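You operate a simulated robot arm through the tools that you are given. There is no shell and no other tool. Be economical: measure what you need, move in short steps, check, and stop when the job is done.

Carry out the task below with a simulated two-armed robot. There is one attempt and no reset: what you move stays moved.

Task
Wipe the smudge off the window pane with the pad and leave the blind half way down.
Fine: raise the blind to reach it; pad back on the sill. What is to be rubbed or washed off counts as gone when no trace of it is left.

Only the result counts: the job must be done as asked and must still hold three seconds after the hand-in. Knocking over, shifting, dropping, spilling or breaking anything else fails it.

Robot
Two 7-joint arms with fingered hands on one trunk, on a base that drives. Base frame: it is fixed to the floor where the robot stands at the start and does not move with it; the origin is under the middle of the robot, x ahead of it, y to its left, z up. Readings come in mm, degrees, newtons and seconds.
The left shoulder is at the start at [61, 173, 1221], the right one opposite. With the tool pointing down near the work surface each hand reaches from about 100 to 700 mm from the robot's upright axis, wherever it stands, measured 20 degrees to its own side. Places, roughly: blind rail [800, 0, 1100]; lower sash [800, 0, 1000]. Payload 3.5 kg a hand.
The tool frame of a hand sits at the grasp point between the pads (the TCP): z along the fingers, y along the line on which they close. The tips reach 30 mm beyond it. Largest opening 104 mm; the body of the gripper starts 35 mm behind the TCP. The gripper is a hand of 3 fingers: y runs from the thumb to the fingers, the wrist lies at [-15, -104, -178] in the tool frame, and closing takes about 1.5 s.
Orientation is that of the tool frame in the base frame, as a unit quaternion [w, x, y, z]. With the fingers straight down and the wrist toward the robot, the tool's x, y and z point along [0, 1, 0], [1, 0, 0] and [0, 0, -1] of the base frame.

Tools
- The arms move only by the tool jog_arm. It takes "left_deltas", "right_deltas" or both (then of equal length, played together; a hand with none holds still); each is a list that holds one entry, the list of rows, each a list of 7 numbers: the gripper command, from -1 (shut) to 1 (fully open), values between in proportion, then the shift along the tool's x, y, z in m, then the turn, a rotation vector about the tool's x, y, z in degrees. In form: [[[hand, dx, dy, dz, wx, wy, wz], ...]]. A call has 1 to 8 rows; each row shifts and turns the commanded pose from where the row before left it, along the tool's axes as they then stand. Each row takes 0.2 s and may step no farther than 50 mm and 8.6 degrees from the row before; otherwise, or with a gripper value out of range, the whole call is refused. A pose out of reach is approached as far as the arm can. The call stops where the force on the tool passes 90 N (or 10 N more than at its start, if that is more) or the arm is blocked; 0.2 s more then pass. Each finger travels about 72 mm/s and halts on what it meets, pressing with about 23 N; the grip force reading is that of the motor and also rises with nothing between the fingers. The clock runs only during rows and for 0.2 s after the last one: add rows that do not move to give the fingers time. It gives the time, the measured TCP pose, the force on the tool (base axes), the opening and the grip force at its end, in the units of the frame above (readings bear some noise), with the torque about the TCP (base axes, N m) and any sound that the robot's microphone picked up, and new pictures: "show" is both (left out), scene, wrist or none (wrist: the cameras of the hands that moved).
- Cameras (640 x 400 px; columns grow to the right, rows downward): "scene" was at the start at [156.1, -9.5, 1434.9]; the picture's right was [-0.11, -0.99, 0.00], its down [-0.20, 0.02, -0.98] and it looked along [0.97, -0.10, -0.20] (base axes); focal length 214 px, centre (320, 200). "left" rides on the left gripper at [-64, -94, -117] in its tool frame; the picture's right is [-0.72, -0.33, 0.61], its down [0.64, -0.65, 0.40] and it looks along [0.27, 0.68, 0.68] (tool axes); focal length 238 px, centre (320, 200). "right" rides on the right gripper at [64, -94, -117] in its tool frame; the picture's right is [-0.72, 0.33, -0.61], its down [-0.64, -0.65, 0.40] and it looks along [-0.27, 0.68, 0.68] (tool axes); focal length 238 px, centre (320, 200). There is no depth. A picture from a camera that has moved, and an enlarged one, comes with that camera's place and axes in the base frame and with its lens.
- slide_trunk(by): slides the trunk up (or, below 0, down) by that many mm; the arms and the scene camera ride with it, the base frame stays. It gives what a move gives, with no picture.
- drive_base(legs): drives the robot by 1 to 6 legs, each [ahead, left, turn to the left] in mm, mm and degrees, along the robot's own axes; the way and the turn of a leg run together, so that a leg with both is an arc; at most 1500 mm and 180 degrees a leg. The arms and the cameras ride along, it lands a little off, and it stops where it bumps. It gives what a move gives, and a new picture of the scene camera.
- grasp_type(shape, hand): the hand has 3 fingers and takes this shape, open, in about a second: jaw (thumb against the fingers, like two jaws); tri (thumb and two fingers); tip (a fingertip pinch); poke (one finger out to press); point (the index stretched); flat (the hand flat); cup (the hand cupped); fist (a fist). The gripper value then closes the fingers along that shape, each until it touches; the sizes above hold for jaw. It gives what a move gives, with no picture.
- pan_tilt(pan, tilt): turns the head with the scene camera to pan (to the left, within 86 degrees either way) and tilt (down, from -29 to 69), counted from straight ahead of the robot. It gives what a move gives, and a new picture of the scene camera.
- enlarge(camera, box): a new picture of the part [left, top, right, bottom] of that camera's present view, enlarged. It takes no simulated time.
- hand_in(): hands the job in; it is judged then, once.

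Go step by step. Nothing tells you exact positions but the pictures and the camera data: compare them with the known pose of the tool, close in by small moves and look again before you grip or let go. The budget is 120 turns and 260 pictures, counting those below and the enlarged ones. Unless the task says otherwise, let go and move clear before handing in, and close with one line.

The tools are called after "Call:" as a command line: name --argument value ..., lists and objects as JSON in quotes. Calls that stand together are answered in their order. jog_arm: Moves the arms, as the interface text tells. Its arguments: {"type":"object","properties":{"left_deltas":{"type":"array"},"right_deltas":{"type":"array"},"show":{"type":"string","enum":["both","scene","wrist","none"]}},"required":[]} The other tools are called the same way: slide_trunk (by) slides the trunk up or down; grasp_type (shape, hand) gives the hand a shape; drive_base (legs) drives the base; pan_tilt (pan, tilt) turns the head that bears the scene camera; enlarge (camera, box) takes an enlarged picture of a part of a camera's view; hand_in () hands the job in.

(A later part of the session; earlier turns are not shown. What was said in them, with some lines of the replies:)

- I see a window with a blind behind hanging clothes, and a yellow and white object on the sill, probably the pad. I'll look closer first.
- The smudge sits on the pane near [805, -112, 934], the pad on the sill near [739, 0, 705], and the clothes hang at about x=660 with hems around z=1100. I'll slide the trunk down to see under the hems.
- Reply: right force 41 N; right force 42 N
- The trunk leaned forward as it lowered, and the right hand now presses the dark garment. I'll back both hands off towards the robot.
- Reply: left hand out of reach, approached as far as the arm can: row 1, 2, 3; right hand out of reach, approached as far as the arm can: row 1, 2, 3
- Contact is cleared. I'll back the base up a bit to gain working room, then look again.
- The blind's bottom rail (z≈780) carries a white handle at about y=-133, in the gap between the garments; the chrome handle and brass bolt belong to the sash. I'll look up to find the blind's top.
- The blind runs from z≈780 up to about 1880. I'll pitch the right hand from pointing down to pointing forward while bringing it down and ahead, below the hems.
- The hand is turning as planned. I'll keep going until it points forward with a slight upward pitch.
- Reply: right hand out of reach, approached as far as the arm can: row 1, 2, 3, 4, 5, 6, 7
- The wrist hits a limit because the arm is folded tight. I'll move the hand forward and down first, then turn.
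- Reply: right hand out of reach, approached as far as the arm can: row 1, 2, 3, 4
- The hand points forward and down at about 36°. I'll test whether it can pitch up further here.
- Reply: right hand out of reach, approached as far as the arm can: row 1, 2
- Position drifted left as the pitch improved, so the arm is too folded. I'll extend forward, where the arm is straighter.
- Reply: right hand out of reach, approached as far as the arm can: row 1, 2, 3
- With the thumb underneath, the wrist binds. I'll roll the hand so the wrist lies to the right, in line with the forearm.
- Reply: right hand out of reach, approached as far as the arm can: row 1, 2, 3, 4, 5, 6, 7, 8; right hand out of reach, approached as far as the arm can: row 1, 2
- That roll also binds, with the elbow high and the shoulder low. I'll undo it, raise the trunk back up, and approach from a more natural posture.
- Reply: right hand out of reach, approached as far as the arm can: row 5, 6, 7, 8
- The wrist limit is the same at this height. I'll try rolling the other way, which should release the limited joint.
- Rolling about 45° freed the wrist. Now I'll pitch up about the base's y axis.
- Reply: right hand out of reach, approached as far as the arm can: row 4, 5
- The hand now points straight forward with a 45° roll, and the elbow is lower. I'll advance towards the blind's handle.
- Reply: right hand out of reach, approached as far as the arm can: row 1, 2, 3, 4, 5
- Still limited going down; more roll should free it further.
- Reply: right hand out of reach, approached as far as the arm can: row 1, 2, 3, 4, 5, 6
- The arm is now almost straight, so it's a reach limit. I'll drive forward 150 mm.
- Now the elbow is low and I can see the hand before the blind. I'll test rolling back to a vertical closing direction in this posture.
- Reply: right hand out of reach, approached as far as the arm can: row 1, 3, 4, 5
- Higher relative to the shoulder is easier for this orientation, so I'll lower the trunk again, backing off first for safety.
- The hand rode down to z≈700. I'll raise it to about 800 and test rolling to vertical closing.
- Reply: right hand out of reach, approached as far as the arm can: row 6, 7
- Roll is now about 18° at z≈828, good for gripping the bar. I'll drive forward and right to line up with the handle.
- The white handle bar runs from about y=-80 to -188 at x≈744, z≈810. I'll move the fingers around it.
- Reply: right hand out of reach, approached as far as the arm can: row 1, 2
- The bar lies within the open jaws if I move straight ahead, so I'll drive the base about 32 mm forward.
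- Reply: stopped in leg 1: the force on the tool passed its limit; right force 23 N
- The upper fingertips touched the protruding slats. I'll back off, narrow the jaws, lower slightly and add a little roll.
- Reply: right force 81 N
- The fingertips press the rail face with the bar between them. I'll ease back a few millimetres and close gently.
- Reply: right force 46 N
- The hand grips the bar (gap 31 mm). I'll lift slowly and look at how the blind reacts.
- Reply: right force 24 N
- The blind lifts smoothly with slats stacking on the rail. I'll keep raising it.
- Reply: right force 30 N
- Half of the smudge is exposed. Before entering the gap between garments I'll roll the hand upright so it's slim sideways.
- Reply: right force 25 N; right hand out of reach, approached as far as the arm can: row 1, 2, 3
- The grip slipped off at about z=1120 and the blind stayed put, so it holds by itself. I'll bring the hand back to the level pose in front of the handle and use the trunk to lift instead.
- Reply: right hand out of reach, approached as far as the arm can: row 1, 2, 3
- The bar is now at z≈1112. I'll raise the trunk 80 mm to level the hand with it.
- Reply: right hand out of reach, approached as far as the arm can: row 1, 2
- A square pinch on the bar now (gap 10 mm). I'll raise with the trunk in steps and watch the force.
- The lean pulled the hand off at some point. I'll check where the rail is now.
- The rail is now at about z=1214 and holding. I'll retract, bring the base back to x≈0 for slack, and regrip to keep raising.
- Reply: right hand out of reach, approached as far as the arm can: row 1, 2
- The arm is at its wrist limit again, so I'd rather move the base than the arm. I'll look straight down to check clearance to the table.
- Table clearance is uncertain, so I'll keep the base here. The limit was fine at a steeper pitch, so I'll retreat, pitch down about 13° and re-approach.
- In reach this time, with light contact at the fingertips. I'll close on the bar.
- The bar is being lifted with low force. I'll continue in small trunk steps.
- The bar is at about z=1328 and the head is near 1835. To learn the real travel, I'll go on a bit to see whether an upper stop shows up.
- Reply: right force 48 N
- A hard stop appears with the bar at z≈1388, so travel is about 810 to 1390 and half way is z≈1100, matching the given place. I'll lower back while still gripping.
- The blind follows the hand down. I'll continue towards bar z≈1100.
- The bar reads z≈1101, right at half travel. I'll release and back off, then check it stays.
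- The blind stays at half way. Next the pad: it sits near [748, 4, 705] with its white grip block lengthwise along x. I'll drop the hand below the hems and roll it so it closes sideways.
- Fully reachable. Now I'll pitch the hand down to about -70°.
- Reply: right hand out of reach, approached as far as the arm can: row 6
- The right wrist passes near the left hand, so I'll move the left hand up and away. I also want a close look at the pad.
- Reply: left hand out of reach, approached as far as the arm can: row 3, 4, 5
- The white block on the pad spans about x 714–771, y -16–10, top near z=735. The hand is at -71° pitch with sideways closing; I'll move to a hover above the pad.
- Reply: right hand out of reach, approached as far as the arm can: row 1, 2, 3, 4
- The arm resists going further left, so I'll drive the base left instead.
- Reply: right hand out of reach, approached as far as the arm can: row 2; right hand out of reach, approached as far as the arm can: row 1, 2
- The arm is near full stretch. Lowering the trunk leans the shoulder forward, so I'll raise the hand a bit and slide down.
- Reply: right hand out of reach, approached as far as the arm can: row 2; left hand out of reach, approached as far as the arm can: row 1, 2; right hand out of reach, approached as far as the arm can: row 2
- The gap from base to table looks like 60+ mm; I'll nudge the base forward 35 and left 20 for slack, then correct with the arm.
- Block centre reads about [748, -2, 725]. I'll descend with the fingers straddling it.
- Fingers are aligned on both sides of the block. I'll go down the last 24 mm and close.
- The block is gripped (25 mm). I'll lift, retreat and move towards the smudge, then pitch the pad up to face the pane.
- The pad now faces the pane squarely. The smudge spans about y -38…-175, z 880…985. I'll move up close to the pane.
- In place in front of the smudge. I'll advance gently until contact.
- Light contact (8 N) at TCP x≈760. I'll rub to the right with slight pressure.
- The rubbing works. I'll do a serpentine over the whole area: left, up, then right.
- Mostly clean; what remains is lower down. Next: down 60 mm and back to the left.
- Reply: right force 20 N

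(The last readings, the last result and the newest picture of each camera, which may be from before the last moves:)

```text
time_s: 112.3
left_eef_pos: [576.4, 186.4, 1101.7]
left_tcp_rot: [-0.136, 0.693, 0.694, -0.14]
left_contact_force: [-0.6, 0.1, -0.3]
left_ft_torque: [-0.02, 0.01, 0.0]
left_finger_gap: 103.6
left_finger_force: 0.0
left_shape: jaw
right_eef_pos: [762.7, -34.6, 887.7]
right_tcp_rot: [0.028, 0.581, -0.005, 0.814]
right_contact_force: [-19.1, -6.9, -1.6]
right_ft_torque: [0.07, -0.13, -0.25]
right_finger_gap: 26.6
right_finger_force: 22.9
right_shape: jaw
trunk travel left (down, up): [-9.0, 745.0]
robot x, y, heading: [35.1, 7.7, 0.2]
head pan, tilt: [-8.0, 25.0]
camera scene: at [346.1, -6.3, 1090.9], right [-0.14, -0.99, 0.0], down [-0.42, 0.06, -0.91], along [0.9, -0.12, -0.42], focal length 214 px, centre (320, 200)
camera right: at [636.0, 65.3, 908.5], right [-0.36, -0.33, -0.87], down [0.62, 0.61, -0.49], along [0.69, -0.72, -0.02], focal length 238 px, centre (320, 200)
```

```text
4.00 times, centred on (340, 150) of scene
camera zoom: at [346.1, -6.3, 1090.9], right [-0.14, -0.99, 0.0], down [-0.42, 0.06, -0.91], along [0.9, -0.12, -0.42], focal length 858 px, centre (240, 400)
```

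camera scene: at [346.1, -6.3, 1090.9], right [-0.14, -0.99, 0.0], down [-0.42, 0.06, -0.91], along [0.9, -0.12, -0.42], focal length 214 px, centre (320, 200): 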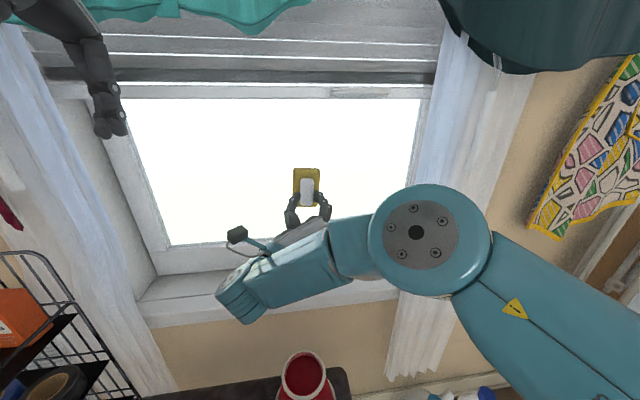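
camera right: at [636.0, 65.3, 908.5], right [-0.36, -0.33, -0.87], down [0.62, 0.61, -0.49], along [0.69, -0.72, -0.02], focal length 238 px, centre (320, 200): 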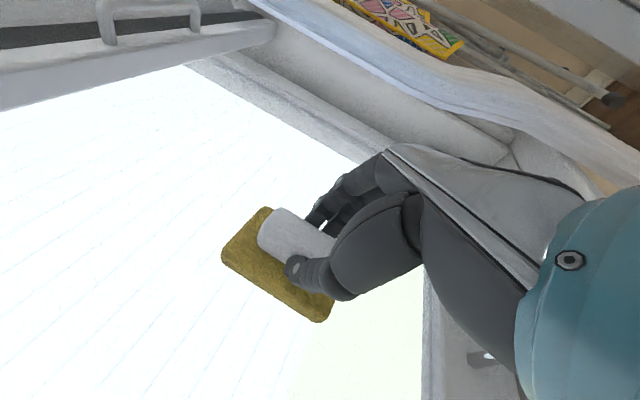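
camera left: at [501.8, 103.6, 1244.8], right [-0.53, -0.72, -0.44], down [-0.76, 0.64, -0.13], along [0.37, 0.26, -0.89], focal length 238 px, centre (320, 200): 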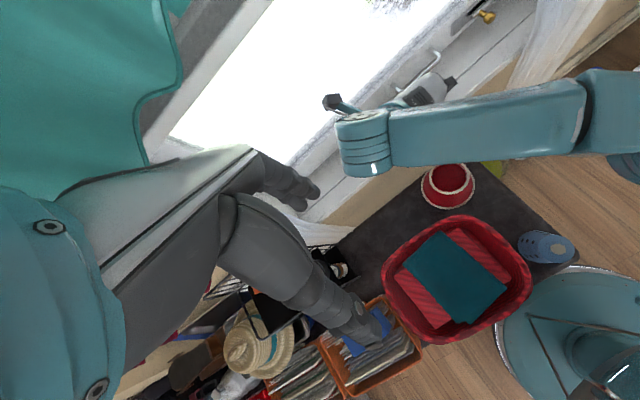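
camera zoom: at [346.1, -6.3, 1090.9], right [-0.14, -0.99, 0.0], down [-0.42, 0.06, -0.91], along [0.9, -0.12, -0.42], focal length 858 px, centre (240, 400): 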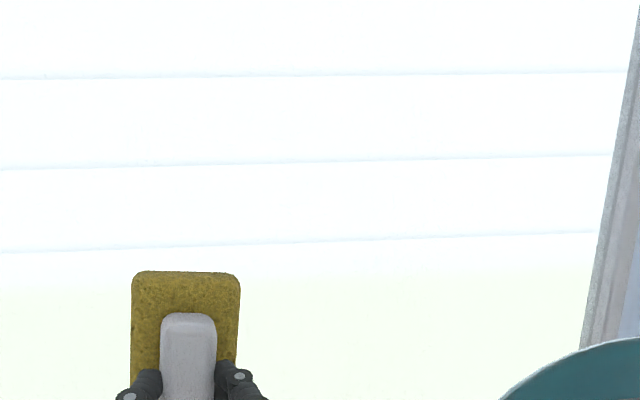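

It looks clean. For safety I'll make one more overlapping pass lower and one in the middle.

Call:
jog_arm --right_deltas '[[[-1, -0.02, -0.0007, -0.007, 0, 0, 0], [-1, -0.0011, 0.03, 0.0011, 0, 0, 0], [-1, -0.0011, 0.03, 0.0011, 0, 0, 0], [-1, -0.0011, 0.03, 0.0011, 0, 0, 0], [-1, -0.0011, 0.03, 0.0011, 0, 0, 0], [-1, -0.0011, 0.03, 0.0011, 0, 0, 0], [-1, 0.0284, 0.0007, 0.0097, 0, 0, 0], [-1, 0.018, 0.0007, 0.006, 0, 0, 0]]]' --show "none"

Call:
jog_arm --right_deltas '[[[-1, 0.0011, -0.03, -0.0013, 0, 0, 0], [-1, 0.0011, -0.03, -0.0013, 0, 0, 0], [-1, 0.0011, -0.03, -0.0013, 0, 0, 0], [-1, 0.0011, -0.03, -0.0013, 0, 0, 0], [-1, 0.0284, -0.0007, 0.0095, 0, 0, 0], [-1, -0.0011, 0.03, 0.0011, 0, 0, 0], [-1, -0.0011, 0.03, 0.0011, 0, 0, 0], [-1, -0.0011, 0.03, 0.0011, 0, 0, 0]]]' --show "none"

Call:
jog_arm --right_deltas '[[[-1, 0.006, 0, -0.019, 0, 0, 0], [-1, 0.012, -0.02, -0.038, 0, 0, 0], [-1, 0.012, -0.02, -0.038, 0, 0, 0], [-1, 0, 0, 0, 0, 0, 0]]]'

Call:
enlarge --camera "scene" --box '[240, 90, 440, 250]'

Call:
enlarge --camera "right" --box '[40, 80, 440, 400]'

```text
time_s: 114.1
left_eef_pos: [578.8, 188.2, 1101.3]
left_tcp_rot: [-0.138, 0.693, 0.693, -0.141]
left_contact_force: [-0.1, 0.6, -0.3]
left_ft_torque: [0.0, -0.01, 0.0]
left_finger_gap: 103.8
left_finger_force: 0.1
left_shape: jaw
right_eef_pos: [759.9, -187.0, 917.2]
right_tcp_rot: [0.028, 0.582, -0.005, 0.813]
right_contact_force: [0.6, 0.1, -0.6]
right_ft_torque: [0.02, 0.02, 0.01]
right_finger_gap: 25.8
right_finger_force: 22.8
right_shape: jaw
trunk travel left (down, up): [-9.0, 745.0]
robot x, y, heading: [35.7, 3.4, -0.1]
head pan, tilt: [-8.0, 25.0]
```

```text
time_s: 115.9
left_eef_pos: [580.3, 186.3, 1099.6]
left_tcp_rot: [-0.137, 0.693, 0.694, -0.139]
left_contact_force: [0.3, -0.4, 0.0]
left_ft_torque: [0.02, 0.0, 0.02]
left_finger_gap: 104.0
left_finger_force: 0.1
left_shape: jaw
right_eef_pos: [760.5, -153.3, 947.2]
right_tcp_rot: [0.029, 0.583, -0.004, 0.812]
right_contact_force: [-0.7, -0.6, -0.9]
right_ft_torque: [0.0, 0.03, -0.02]
right_finger_gap: 26.0
right_finger_force: 22.9
right_shape: jaw
trunk travel left (down, up): [-9.0, 745.0]
robot x, y, heading: [33.6, 8.4, 0.0]
head pan, tilt: [-8.0, 25.0]
```

```text
time_s: 116.9
left_eef_pos: [579.4, 187.0, 1099.3]
left_tcp_rot: [-0.137, 0.693, 0.693, -0.14]
left_contact_force: [-0.3, -0.4, 0.5]
left_ft_torque: [0.02, 0.02, 0.01]
left_finger_gap: 103.8
left_finger_force: 0.1
left_shape: jaw
right_eef_pos: [662.4, -107.4, 944.3]
right_tcp_rot: [0.029, 0.582, -0.005, 0.812]
right_contact_force: [-0.5, 0.0, -0.5]
right_ft_torque: [0.01, 0.06, 0.0]
right_finger_gap: 25.9
right_finger_force: 23.2
right_shape: jaw
trunk travel left (down, up): [-9.0, 745.0]
robot x, y, heading: [31.6, 4.5, 0.2]
head pan, tilt: [-8.0, 25.0]
camera scene: at [348.0, -5.9, 1090.3], right [-0.14, -0.99, 0.0], down [-0.42, 0.06, -0.91], along [0.9, -0.12, -0.42], focal length 214 px, centre (320, 200)
camera right: at [535.7, -8.6, 963.9], right [-0.37, -0.33, -0.87], down [0.62, 0.61, -0.49], along [0.69, -0.72, -0.02], focal length 238 px, centre (320, 200)
```

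scene: 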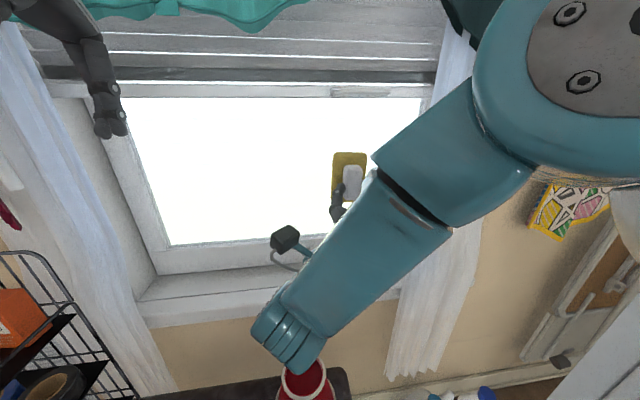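
right: 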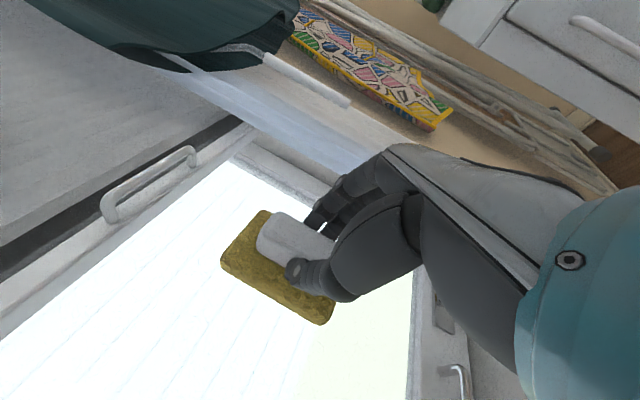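

```text
2.50 times, centred on (340, 170) of scene
camera zoom: at [348.0, -5.9, 1090.3], right [-0.14, -0.99, 0.0], down [-0.42, 0.06, -0.91], along [0.9, -0.12, -0.42], focal length 536 px, centre (270, 275)
```

zoom: 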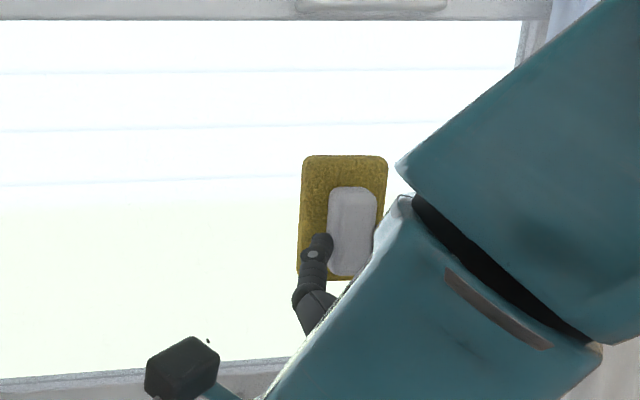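

```text
1.25 times, centred on (240, 240) of right
camera zoom: at [535.7, -8.6, 963.9], right [-0.37, -0.33, -0.87], down [0.62, 0.61, -0.49], along [0.69, -0.72, -0.02], focal length 298 px, centre (420, 150)
```

zoom: 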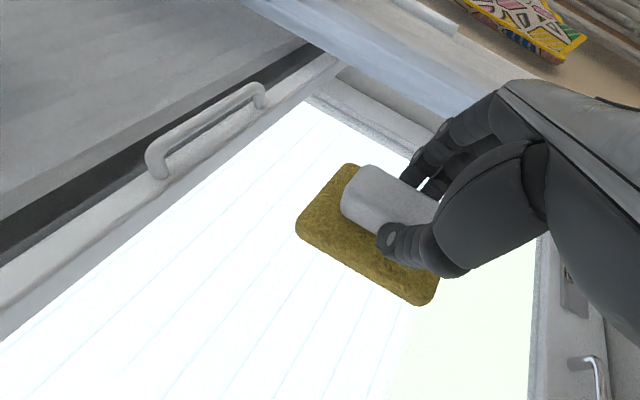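

The pane looks clean. Now I'll pitch the hand back down to return the pad to the sill.

Call:
jog_arm --right_deltas '[[[-1, -0.01, 0, -0.02, 0, -8.6, 0], [-1, 0, -0.01, 0, 0, -8.6, 0], [-1, 0, -0.01, 0, 0, -8.6, 0], [-1, 0, -0.01, 0, 0, -8.6, 0], [-1, 0, -0.01, 0, 0, -8.6, 0], [-1, 0, 0, 0, 0, -8.6, 0], [-1, 0, 0, 0, 0, -8.6, 0], [-1, 0, 0, 0, 0, -8.6, 0]]]' --show "none"

Call:
jog_arm --right_deltas '[[[-1, 0, 0, 0, 0, -7.07, 0], [-1, 0, 0, 0, 0, -7.07, 0], [-1, 0, 0, 0, 0, -7.07, 0], [-1, 0, 0, 0, 0, 0, 0]]]'

```text
time_s: 118.7
left_eef_pos: [578.0, 185.8, 1100.2]
left_tcp_rot: [-0.135, 0.693, 0.694, -0.141]
left_contact_force: [-0.7, 0.0, 0.5]
left_ft_torque: [0.01, -0.02, 0.0]
left_finger_gap: 103.8
left_finger_force: 0.1
left_shape: jaw
right_eef_pos: [648.7, -68.0, 926.9]
right_tcp_rot: [0.021, 0.94, -0.019, 0.34]
right_contact_force: [0.6, 0.1, -0.2]
right_ft_torque: [0.02, 0.0, 0.01]
right_finger_gap: 25.6
right_finger_force: 23.0
right_shape: jaw
trunk travel left (down, up): [-9.0, 745.0]
robot x, y, heading: [37.3, 7.0, -0.0]
head pan, tilt: [-8.0, 25.0]
```

```text
time_s: 119.7
left_eef_pos: [579.0, 186.3, 1100.2]
left_tcp_rot: [-0.136, 0.693, 0.694, -0.141]
left_contact_force: [-0.5, 0.8, 0.8]
left_ft_torque: [0.0, 0.0, 0.04]
left_finger_gap: 103.8
left_finger_force: 0.0
left_shape: jaw
right_eef_pos: [647.3, -68.8, 927.0]
right_tcp_rot: [0.017, 0.986, -0.023, 0.162]
right_contact_force: [-0.9, 0.1, -0.8]
right_ft_torque: [0.02, 0.02, 0.0]
right_finger_gap: 25.9
right_finger_force: 22.6
right_shape: jaw
trunk travel left (down, up): [-9.0, 745.0]
robot x, y, heading: [32.7, 8.1, -0.0]
head pan, tilt: [-8.0, 25.0]
camera scene: at [347.9, -5.9, 1090.4], right [-0.14, -0.99, 0.0], down [-0.42, 0.06, -0.91], along [0.9, -0.12, -0.42], focal length 214 px, centre (320, 200)
camera right: at [675.5, 26.8, 1054.9], right [-0.89, -0.27, 0.36], down [-0.44, 0.66, -0.6], along [-0.07, -0.7, -0.71], focal length 238 px, centre (320, 200)
```

scene: 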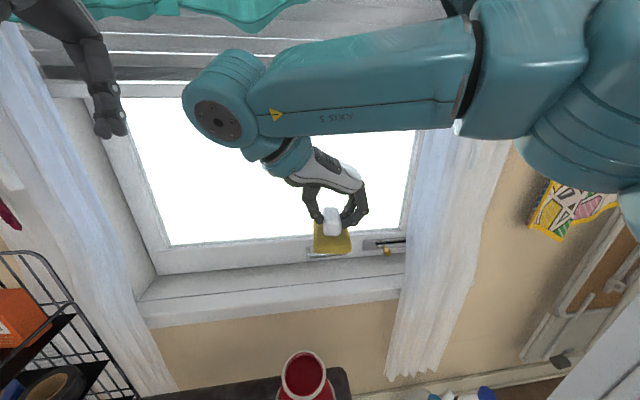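
right: 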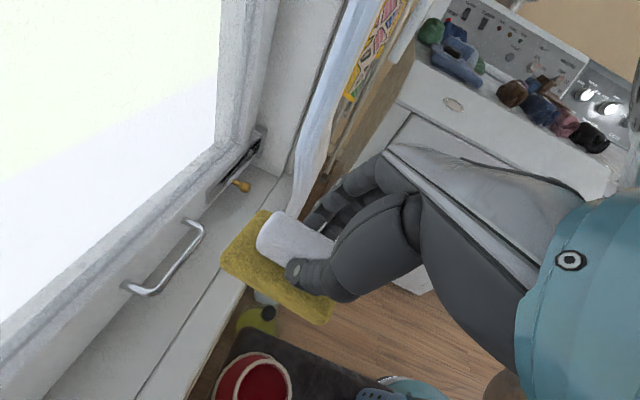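

Call:
jog_arm --right_deltas '[[[-1, 0.0095, -0.0197, 0.0375, 0, 0, 0], [-1, 0.0095, -0.0197, 0.0375, 0, 0, 0], [-1, 0.0095, -0.0197, 0.0375, 0, 0, 0], [-1, 0.0095, -0.0197, 0.0375, 0, 0, 0], [-1, 0, 0, 0, 0, 0, 0]]]'

```text
time_s: 120.9
left_eef_pos: [578.7, 188.9, 1100.2]
left_tcp_rot: [-0.136, 0.693, 0.694, -0.141]
left_contact_force: [-0.9, -0.6, 0.8]
left_ft_torque: [-0.01, -0.02, 0.02]
left_finger_gap: 103.7
left_finger_force: 0.1
left_shape: jaw
right_eef_pos: [732.6, 2.4, 794.8]
right_tcp_rot: [0.018, 0.986, -0.023, 0.162]
right_contact_force: [-0.4, 0.3, -2.1]
right_ft_torque: [0.02, -0.01, 0.01]
right_finger_gap: 25.5
right_finger_force: 22.7
right_shape: jaw
trunk travel left (down, up): [-9.0, 745.0]
robot x, y, heading: [33.9, 2.5, 0.2]
head pan, tilt: [-8.0, 25.0]
camera scene: at [347.7, -5.9, 1090.5], right [-0.14, -0.99, 0.0], down [-0.42, 0.06, -0.91], along [0.9, -0.12, -0.42], focal length 214 px, centre (320, 200)
camera right: at [760.3, 98.1, 924.2], right [-0.89, -0.27, 0.36], down [-0.44, 0.66, -0.61], along [-0.07, -0.7, -0.71], focal length 238 px, centre (320, 200)
```

scene: 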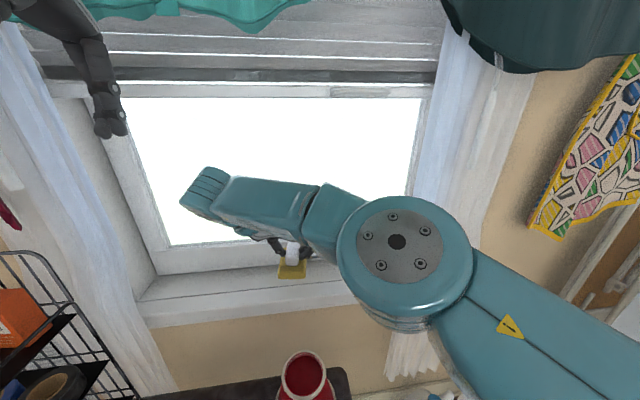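
right: 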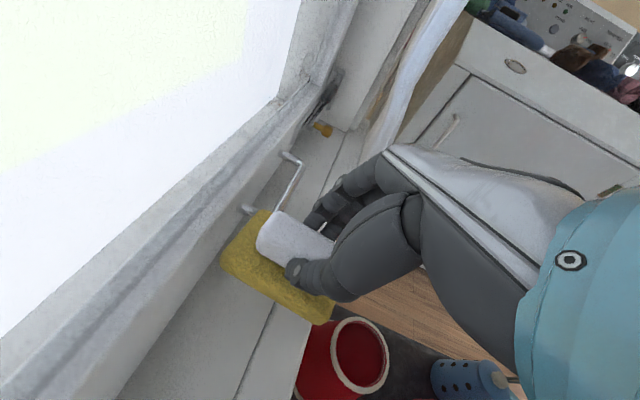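

Above the original spot. I'll lower the pad gently.

Call:
jog_arm --right_deltas '[[[-1, -0.0045, 0, 0.0152, 0, 0, 0], [-1, -0.0045, 0, 0.0152, 0, 0, 0], [-1, -0.0045, 0, 0.0152, 0, 0, 0], [-1, 0, 0, 0, 0, 0, 0]]]' --show "wrist"

```text
time_s: 121.9
left_eef_pos: [579.0, 188.5, 1100.4]
left_tcp_rot: [-0.136, 0.693, 0.694, -0.14]
left_contact_force: [0.2, 0.0, -0.4]
left_ft_torque: [0.0, 0.01, 0.02]
left_finger_gap: 103.8
left_finger_force: 0.0
left_shape: jaw
right_eef_pos: [738.2, 0.2, 746.5]
right_tcp_rot: [0.017, 0.986, -0.024, 0.163]
right_contact_force: [-0.3, 0.6, 0.2]
right_ft_torque: [-0.04, -0.01, -0.01]
right_finger_gap: 25.6
right_finger_force: 23.3
right_shape: jaw
trunk travel left (down, up): [-9.0, 745.0]
robot x, y, heading: [33.4, 8.9, -0.1]
head pan, tilt: [-8.0, 25.0]
camera right: at [764.9, 95.6, 876.0], right [-0.89, -0.27, 0.36], down [-0.44, 0.66, -0.61], along [-0.07, -0.7, -0.71], focal length 238 px, centre (320, 200)
```

right: 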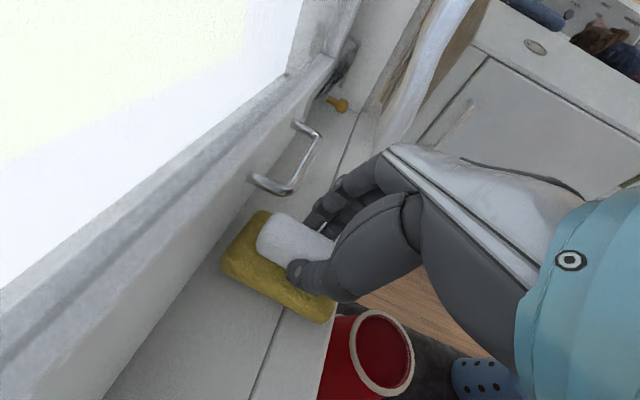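

Call:
jog_arm --right_deltas '[[[-1, -0.0008, 0, 0.0024, 0, 0, 0], [-1, -0.0004, 0, 0.001, 0, 0, 0], [-1, 0, 0, 0, 0, 0, 0]]]' --show "none"

```text
time_s: 122.7
left_eef_pos: [579.5, 186.2, 1099.3]
left_tcp_rot: [-0.137, 0.693, 0.694, -0.14]
left_contact_force: [-0.1, 0.2, 0.2]
left_ft_torque: [0.03, 0.0, -0.02]
left_finger_gap: 103.9
left_finger_force: 0.1
left_shape: jaw
right_eef_pos: [739.8, -0.5, 744.8]
right_tcp_rot: [0.017, 0.986, -0.023, 0.162]
right_contact_force: [0.2, -0.3, -0.8]
right_ft_torque: [0.02, 0.02, 0.01]
right_finger_gap: 25.5
right_finger_force: 22.9
right_shape: jaw
trunk travel left (down, up): [-9.0, 745.0]
robot x, y, heading: [34.4, 3.8, -0.0]
head pan, tilt: [-8.0, 25.0]
```

Call:
jog_arm --right_deltas '[[[-1, -0.0006, 0, 0.0019, 0, 0, 0], [-1, -0.0006, 0, 0.0019, 0, 0, 0], [-1, 0, 0, 0, 0, 0, 0]]]' --show "wrist"

Call:
enlarge --camera "scene" --box '[220, 210, 380, 310]'

```text
time_s: 123.5
left_eef_pos: [577.6, 187.7, 1101.0]
left_tcp_rot: [-0.135, 0.693, 0.694, -0.141]
left_contact_force: [0.0, -1.0, 0.5]
left_ft_torque: [0.01, -0.01, -0.01]
left_finger_gap: 103.9
left_finger_force: 0.1
left_shape: jaw
right_eef_pos: [738.4, -0.5, 742.9]
right_tcp_rot: [0.017, 0.986, -0.023, 0.165]
right_contact_force: [2.2, 3.7, 15.0]
right_ft_torque: [-0.02, -0.11, 0.11]
right_finger_gap: 25.8
right_finger_force: 23.6
right_shape: jaw
trunk travel left (down, up): [-9.0, 745.0]
robot x, y, heading: [31.3, 8.5, 0.3]
head pan, tilt: [-8.0, 25.0]
camera right: at [765.2, 95.2, 871.3], right [-0.9, -0.27, 0.35], down [-0.44, 0.66, -0.61], along [-0.07, -0.7, -0.71], focal length 238 px, centre (320, 200)
```

right: 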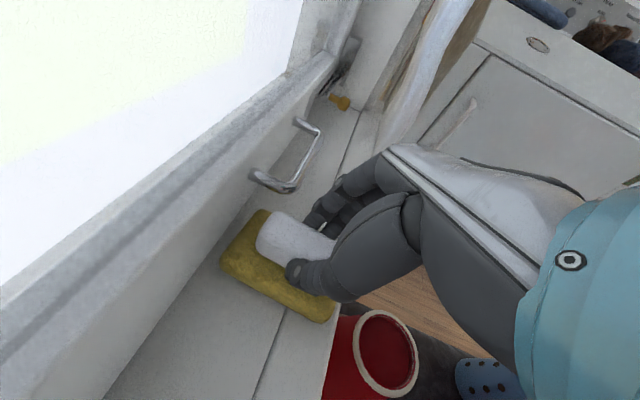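

```text
4.00 times, centred on (300, 260) of scene
camera zoom: at [346.5, -5.6, 1091.0], right [-0.14, -0.99, 0.0], down [-0.42, 0.06, -0.91], along [0.9, -0.12, -0.42], focal length 858 px, centre (400, -40)
```

zoom: 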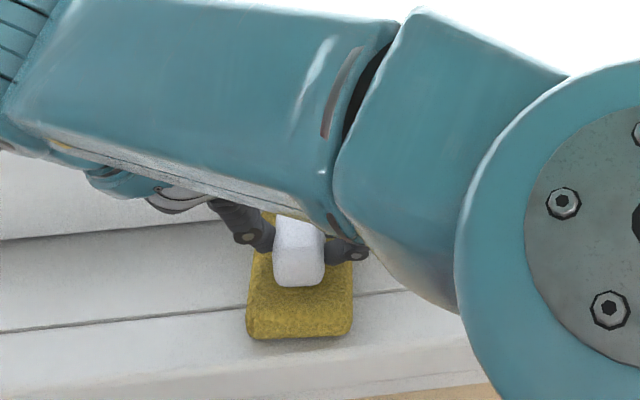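

The pad rests on the sill (15 N up). I'll relax slightly, open, and lift straight off.

Call:
jog_arm --right_deltas '[[[-1, 0.0004, 0, -0.0014, 0, 0, 0], [-0.6, 0, 0, 0, 0, 0, 0], [-0.1, 0, 0, 0, 0, 0, 0], [0.3, 0, 0, 0, 0, 0, 0], [0.3, 0, 0, 0, 0, 0, 0], [0.3, 0.007, 0, -0.02, 0, 0, 0], [0.3, 0.01, 0, -0.032, 0, 0, 0], [0.3, 0.01, 0, -0.032, 0, 0, 0]]]'

```text
time_s: 125.3
left_eef_pos: [578.8, 187.4, 1100.7]
left_tcp_rot: [-0.137, 0.692, 0.694, -0.14]
left_contact_force: [-0.7, 0.1, 0.3]
left_ft_torque: [0.0, -0.03, -0.01]
left_finger_gap: 103.8
left_finger_force: 0.1
left_shape: jaw
right_eef_pos: [738.7, 0.1, 828.5]
right_tcp_rot: [0.016, 0.986, -0.021, 0.165]
right_contact_force: [0.3, 0.5, -0.1]
right_ft_torque: [-0.01, -0.02, 0.01]
right_finger_gap: 67.1
right_finger_force: 0.0
right_shape: jaw
trunk travel left (down, up): [-9.0, 745.0]
robot x, y, heading: [28.8, 6.5, 0.3]
head pan, tilt: [-8.0, 25.0]
camera scene: at [347.4, -5.9, 1090.6], right [-0.14, -0.99, 0.0], down [-0.42, 0.06, -0.91], along [0.9, -0.12, -0.42], focal length 214 px, centre (320, 200)
camera right: at [764.0, 95.6, 957.0], right [-0.89, -0.28, 0.35], down [-0.44, 0.66, -0.61], along [-0.07, -0.7, -0.71], focal length 238 px, centre (320, 200)
```

scene: 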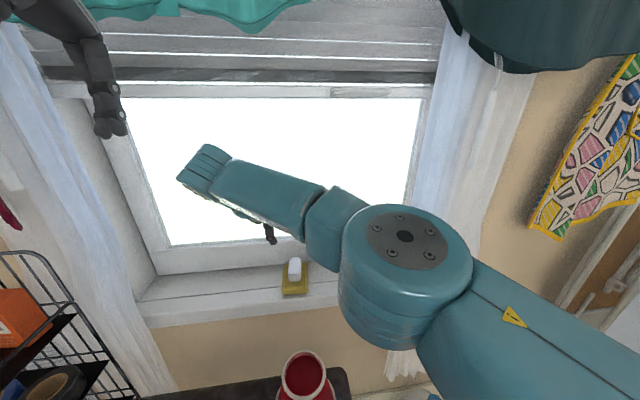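
right: 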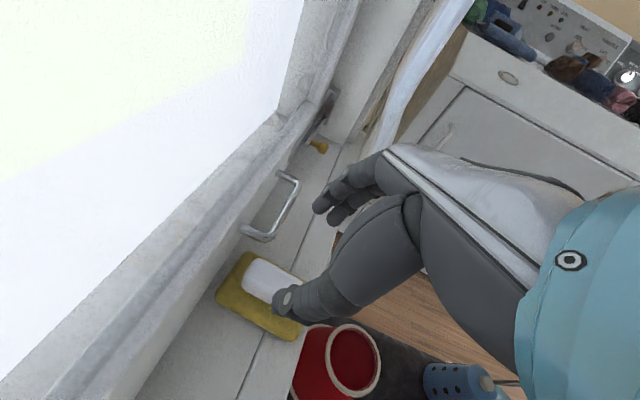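

The pad is back on the sill. I'll retreat the hand, back the base off and inspect everything.

Call:
jog_arm --right_deltas '[[[0.3, -0.01, 0, -0.04, 0, 0, 0], [0.3, -0.025, 0, -0.035, 0, 0, 0], [0.3, -0.035, 0, -0.02, 0, 0, 0], [0.3, -0.035, 0, -0.02, 0, 0, 0]]]' --show "none"

Call:
drive_base --legs '[[-240, 0, 0]]'

Call:
pan_tilt --pan 0 --tilt 10

Call:
enlarge --camera "scene" --box '[220, 170, 420, 310]'

```text
time_s: 126.3
left_eef_pos: [578.0, 186.7, 1099.8]
left_tcp_rot: [-0.136, 0.692, 0.695, -0.141]
left_contact_force: [-0.3, 0.2, -0.3]
left_ft_torque: [0.02, 0.01, -0.06]
left_finger_gap: 103.9
left_finger_force: 0.1
left_shape: jaw
right_eef_pos: [602.6, 12.0, 903.2]
right_tcp_rot: [0.018, 0.986, -0.024, 0.165]
right_contact_force: [-0.2, 0.9, -1.0]
right_ft_torque: [-0.01, -0.04, 0.01]
right_finger_gap: 67.4
right_finger_force: 0.1
right_shape: jaw
trunk travel left (down, up): [-9.0, 745.0]
robot x, y, heading: [29.2, 6.5, 0.1]
head pan, tilt: [-8.0, 25.0]
```

```text
time_s: 128.0
left_eef_pos: [350.1, 185.3, 1100.1]
left_tcp_rot: [-0.137, 0.695, 0.692, -0.14]
left_contact_force: [-0.5, -0.1, -0.7]
left_ft_torque: [0.01, 0.01, -0.02]
left_finger_gap: 104.0
left_finger_force: 0.0
left_shape: jaw
right_eef_pos: [372.6, 8.1, 902.1]
right_tcp_rot: [0.017, 0.986, -0.026, 0.163]
right_contact_force: [-0.1, 0.4, 0.2]
right_ft_torque: [-0.06, 0.03, 0.02]
right_finger_gap: 67.4
right_finger_force: 0.2
right_shape: jaw
trunk travel left (down, up): [-9.0, 745.0]
robot x, y, heading: [-199.7, 2.8, -0.3]
head pan, tilt: [-8.0, 25.0]
camera scene: at [117.1, -7.6, 1090.5], right [-0.14, -0.99, 0.0], down [-0.42, 0.06, -0.91], along [0.9, -0.13, -0.42], focal length 214 px, centre (320, 200)
```

scene: 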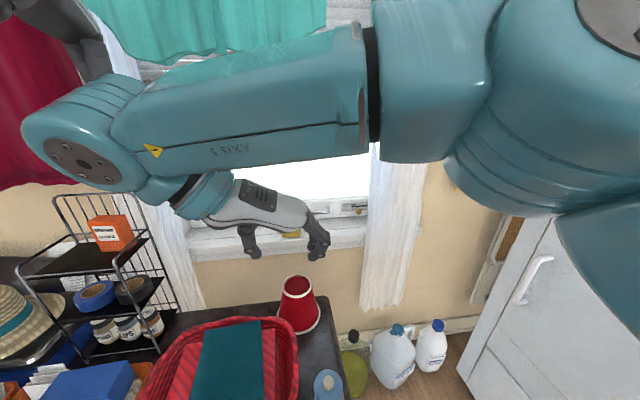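

```text
time_s: 128.8
left_eef_pos: [350.4, 183.7, 1100.8]
left_tcp_rot: [-0.137, 0.695, 0.692, -0.14]
left_contact_force: [-0.8, 0.2, -0.1]
left_ft_torque: [0.01, 0.01, -0.02]
left_finger_gap: 103.8
left_finger_force: 0.2
left_shape: jaw
right_eef_pos: [372.3, 8.5, 902.8]
right_tcp_rot: [0.018, 0.986, -0.026, 0.163]
right_contact_force: [0.1, 0.6, 0.8]
right_ft_torque: [0.0, 0.01, 0.01]
right_finger_gap: 67.3
right_finger_force: 0.0
right_shape: jaw
trunk travel left (down, up): [-9.0, 745.0]
robot x, y, heading: [-197.2, 6.3, -0.3]
head pan, tilt: [0.0, 10.0]
camera scene: at [119.2, 5.2, 1114.7], right [0.0, -1.0, 0.0], down [-0.17, 0.0, -0.98], along [0.98, 0.0, -0.17], focal length 214 px, centre (320, 200)
```

scene: 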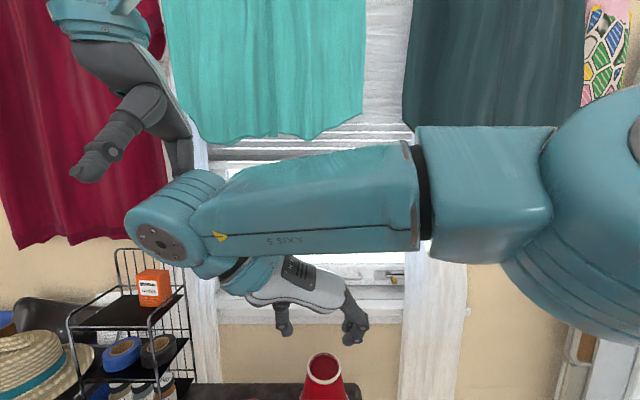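

```text
2.86 times, centred on (320, 240) of scene
camera zoom: at [119.2, 5.2, 1114.7], right [0.0, -1.0, 0.0], down [-0.17, 0.0, -0.98], along [0.98, 0.0, -0.17], focal length 613 px, centre (320, 86)
```

zoom: 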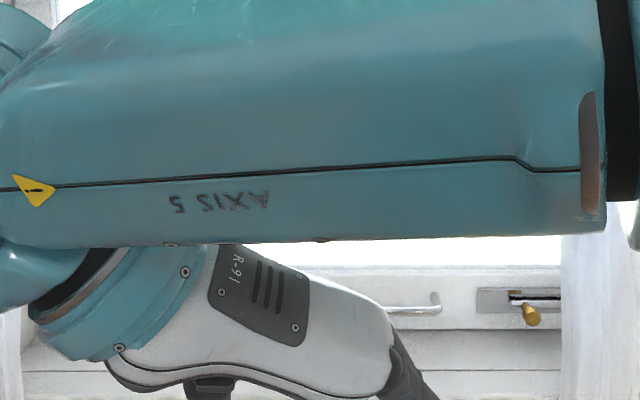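

The right arm blocks the view; I'll move it aside to the right for a clean inspection.

Call:
jog_arm --right_deltas '[[[0.3, 0, 0.045, 0, 0, 0, 0], [0.3, 0, 0.045, 0, 0, 0, 0], [0.3, 0, 0.045, 0, 0, 0, 0], [0.3, 0, 0.045, 0, 0, 0, 0], [0.3, 0, 0.045, 0, 0, 0, 0], [0.3, 0, 0.045, 0, 0, 0, 0]]]' --show "scene"

Call:
enlarge --camera "scene" --box '[200, 110, 420, 310]'

Call:
enlarge --camera "left" --box '[320, 0, 640, 200]'

```text
time_s: 130.2
left_eef_pos: [349.3, 183.1, 1101.3]
left_tcp_rot: [-0.138, 0.695, 0.692, -0.14]
left_contact_force: [0.2, -0.5, -0.9]
left_ft_torque: [-0.01, -0.01, 0.0]
left_finger_gap: 103.7
left_finger_force: 0.1
left_shape: jaw
right_eef_pos: [356.7, -262.3, 907.2]
right_tcp_rot: [0.018, 0.986, -0.026, 0.163]
right_contact_force: [0.3, -0.3, 1.2]
right_ft_torque: [-0.02, -0.03, -0.04]
right_finger_gap: 67.2
right_finger_force: 0.0
right_shape: jaw
trunk travel left (down, up): [-9.0, 745.0]
robot x, y, heading: [-195.1, 7.6, -0.0]
head pan, tilt: [0.0, 10.0]
camera scene: at [119.1, 4.9, 1114.8], right [0.0, -1.0, 0.0], down [-0.17, 0.0, -0.98], along [0.98, 0.0, -0.17], focal length 214 px, centre (320, 200)
```

scene: 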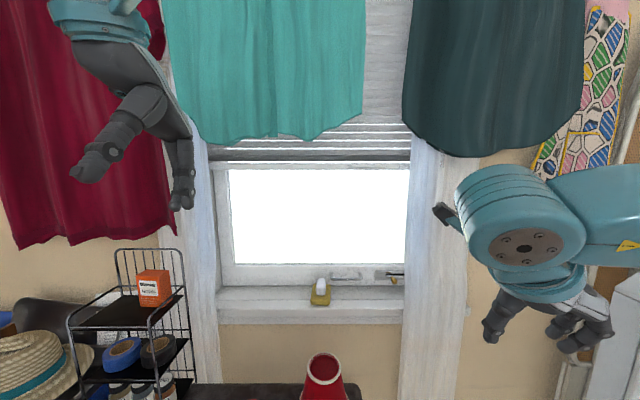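

```text
2.00 times, centred on (310, 210) of scene
camera zoom: at [119.1, 4.9, 1114.8], right [0.0, -1.0, 0.0], down [-0.17, 0.0, -0.98], along [0.98, 0.0, -0.17], focal length 429 px, centre (340, 180)
```

zoom: 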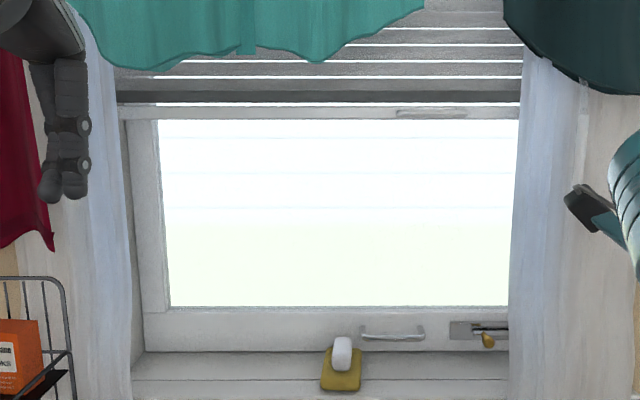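

```text
2.00 times, centred on (480, 100) of left
camera zoom: at [306.0, 120.5, 1244.9], right [-0.54, -0.72, -0.44], down [-0.76, 0.64, -0.13], along [0.37, 0.26, -0.89], focal length 477 px, centre (0, 400)
```

zoom: 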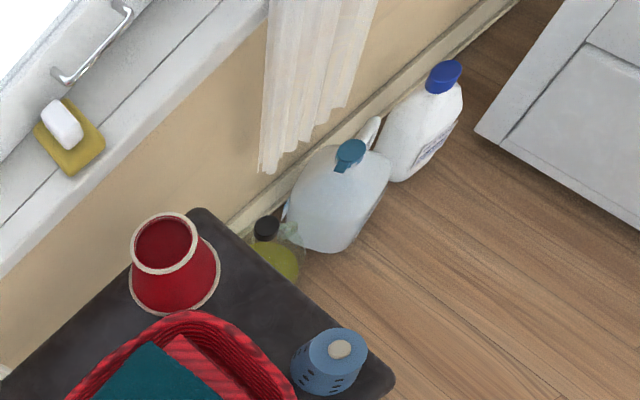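

Everything looks right: pane clear, blind rail at about z≈1100, pad on the sill, nothing else moved. One last magnified check for faint traces.

Call:
enlarge --camera "scene" --box '[310, 190, 410, 265]'

```text
5.33 times, centred on (360, 228) of scene
camera zoom: at [119.1, 4.9, 1114.8], right [0.0, -1.0, 0.0], down [-0.17, 0.0, -0.98], along [0.98, 0.0, -0.17], focal length 1144 px, centre (107, 53)
```

zoom: 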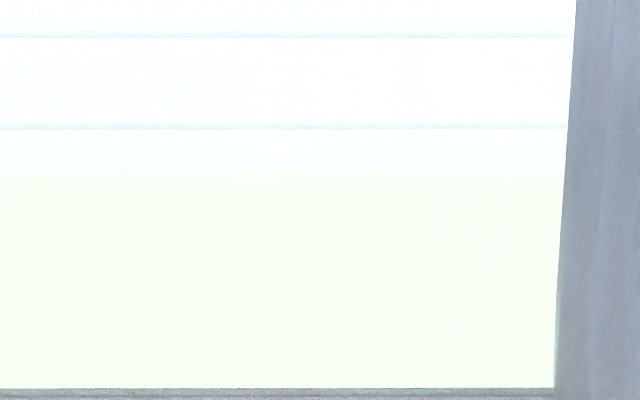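

No trace is left on the pane, the blind is holding at half way, and both hands are clear. I'm handing in.

Call:
hand_in

```text
The job is handed in.
```

The smudge is wiped off the pane with no trace visible, the blind is at half travel, and the pad is back on the sill. I took half travel as midway between where the blind started and its upper stop; I didn't check whether it goes any lower than its starting position. My right hand pressed against the dark garment once, early on, with about 40 N; I saw no shift in it afterwards.
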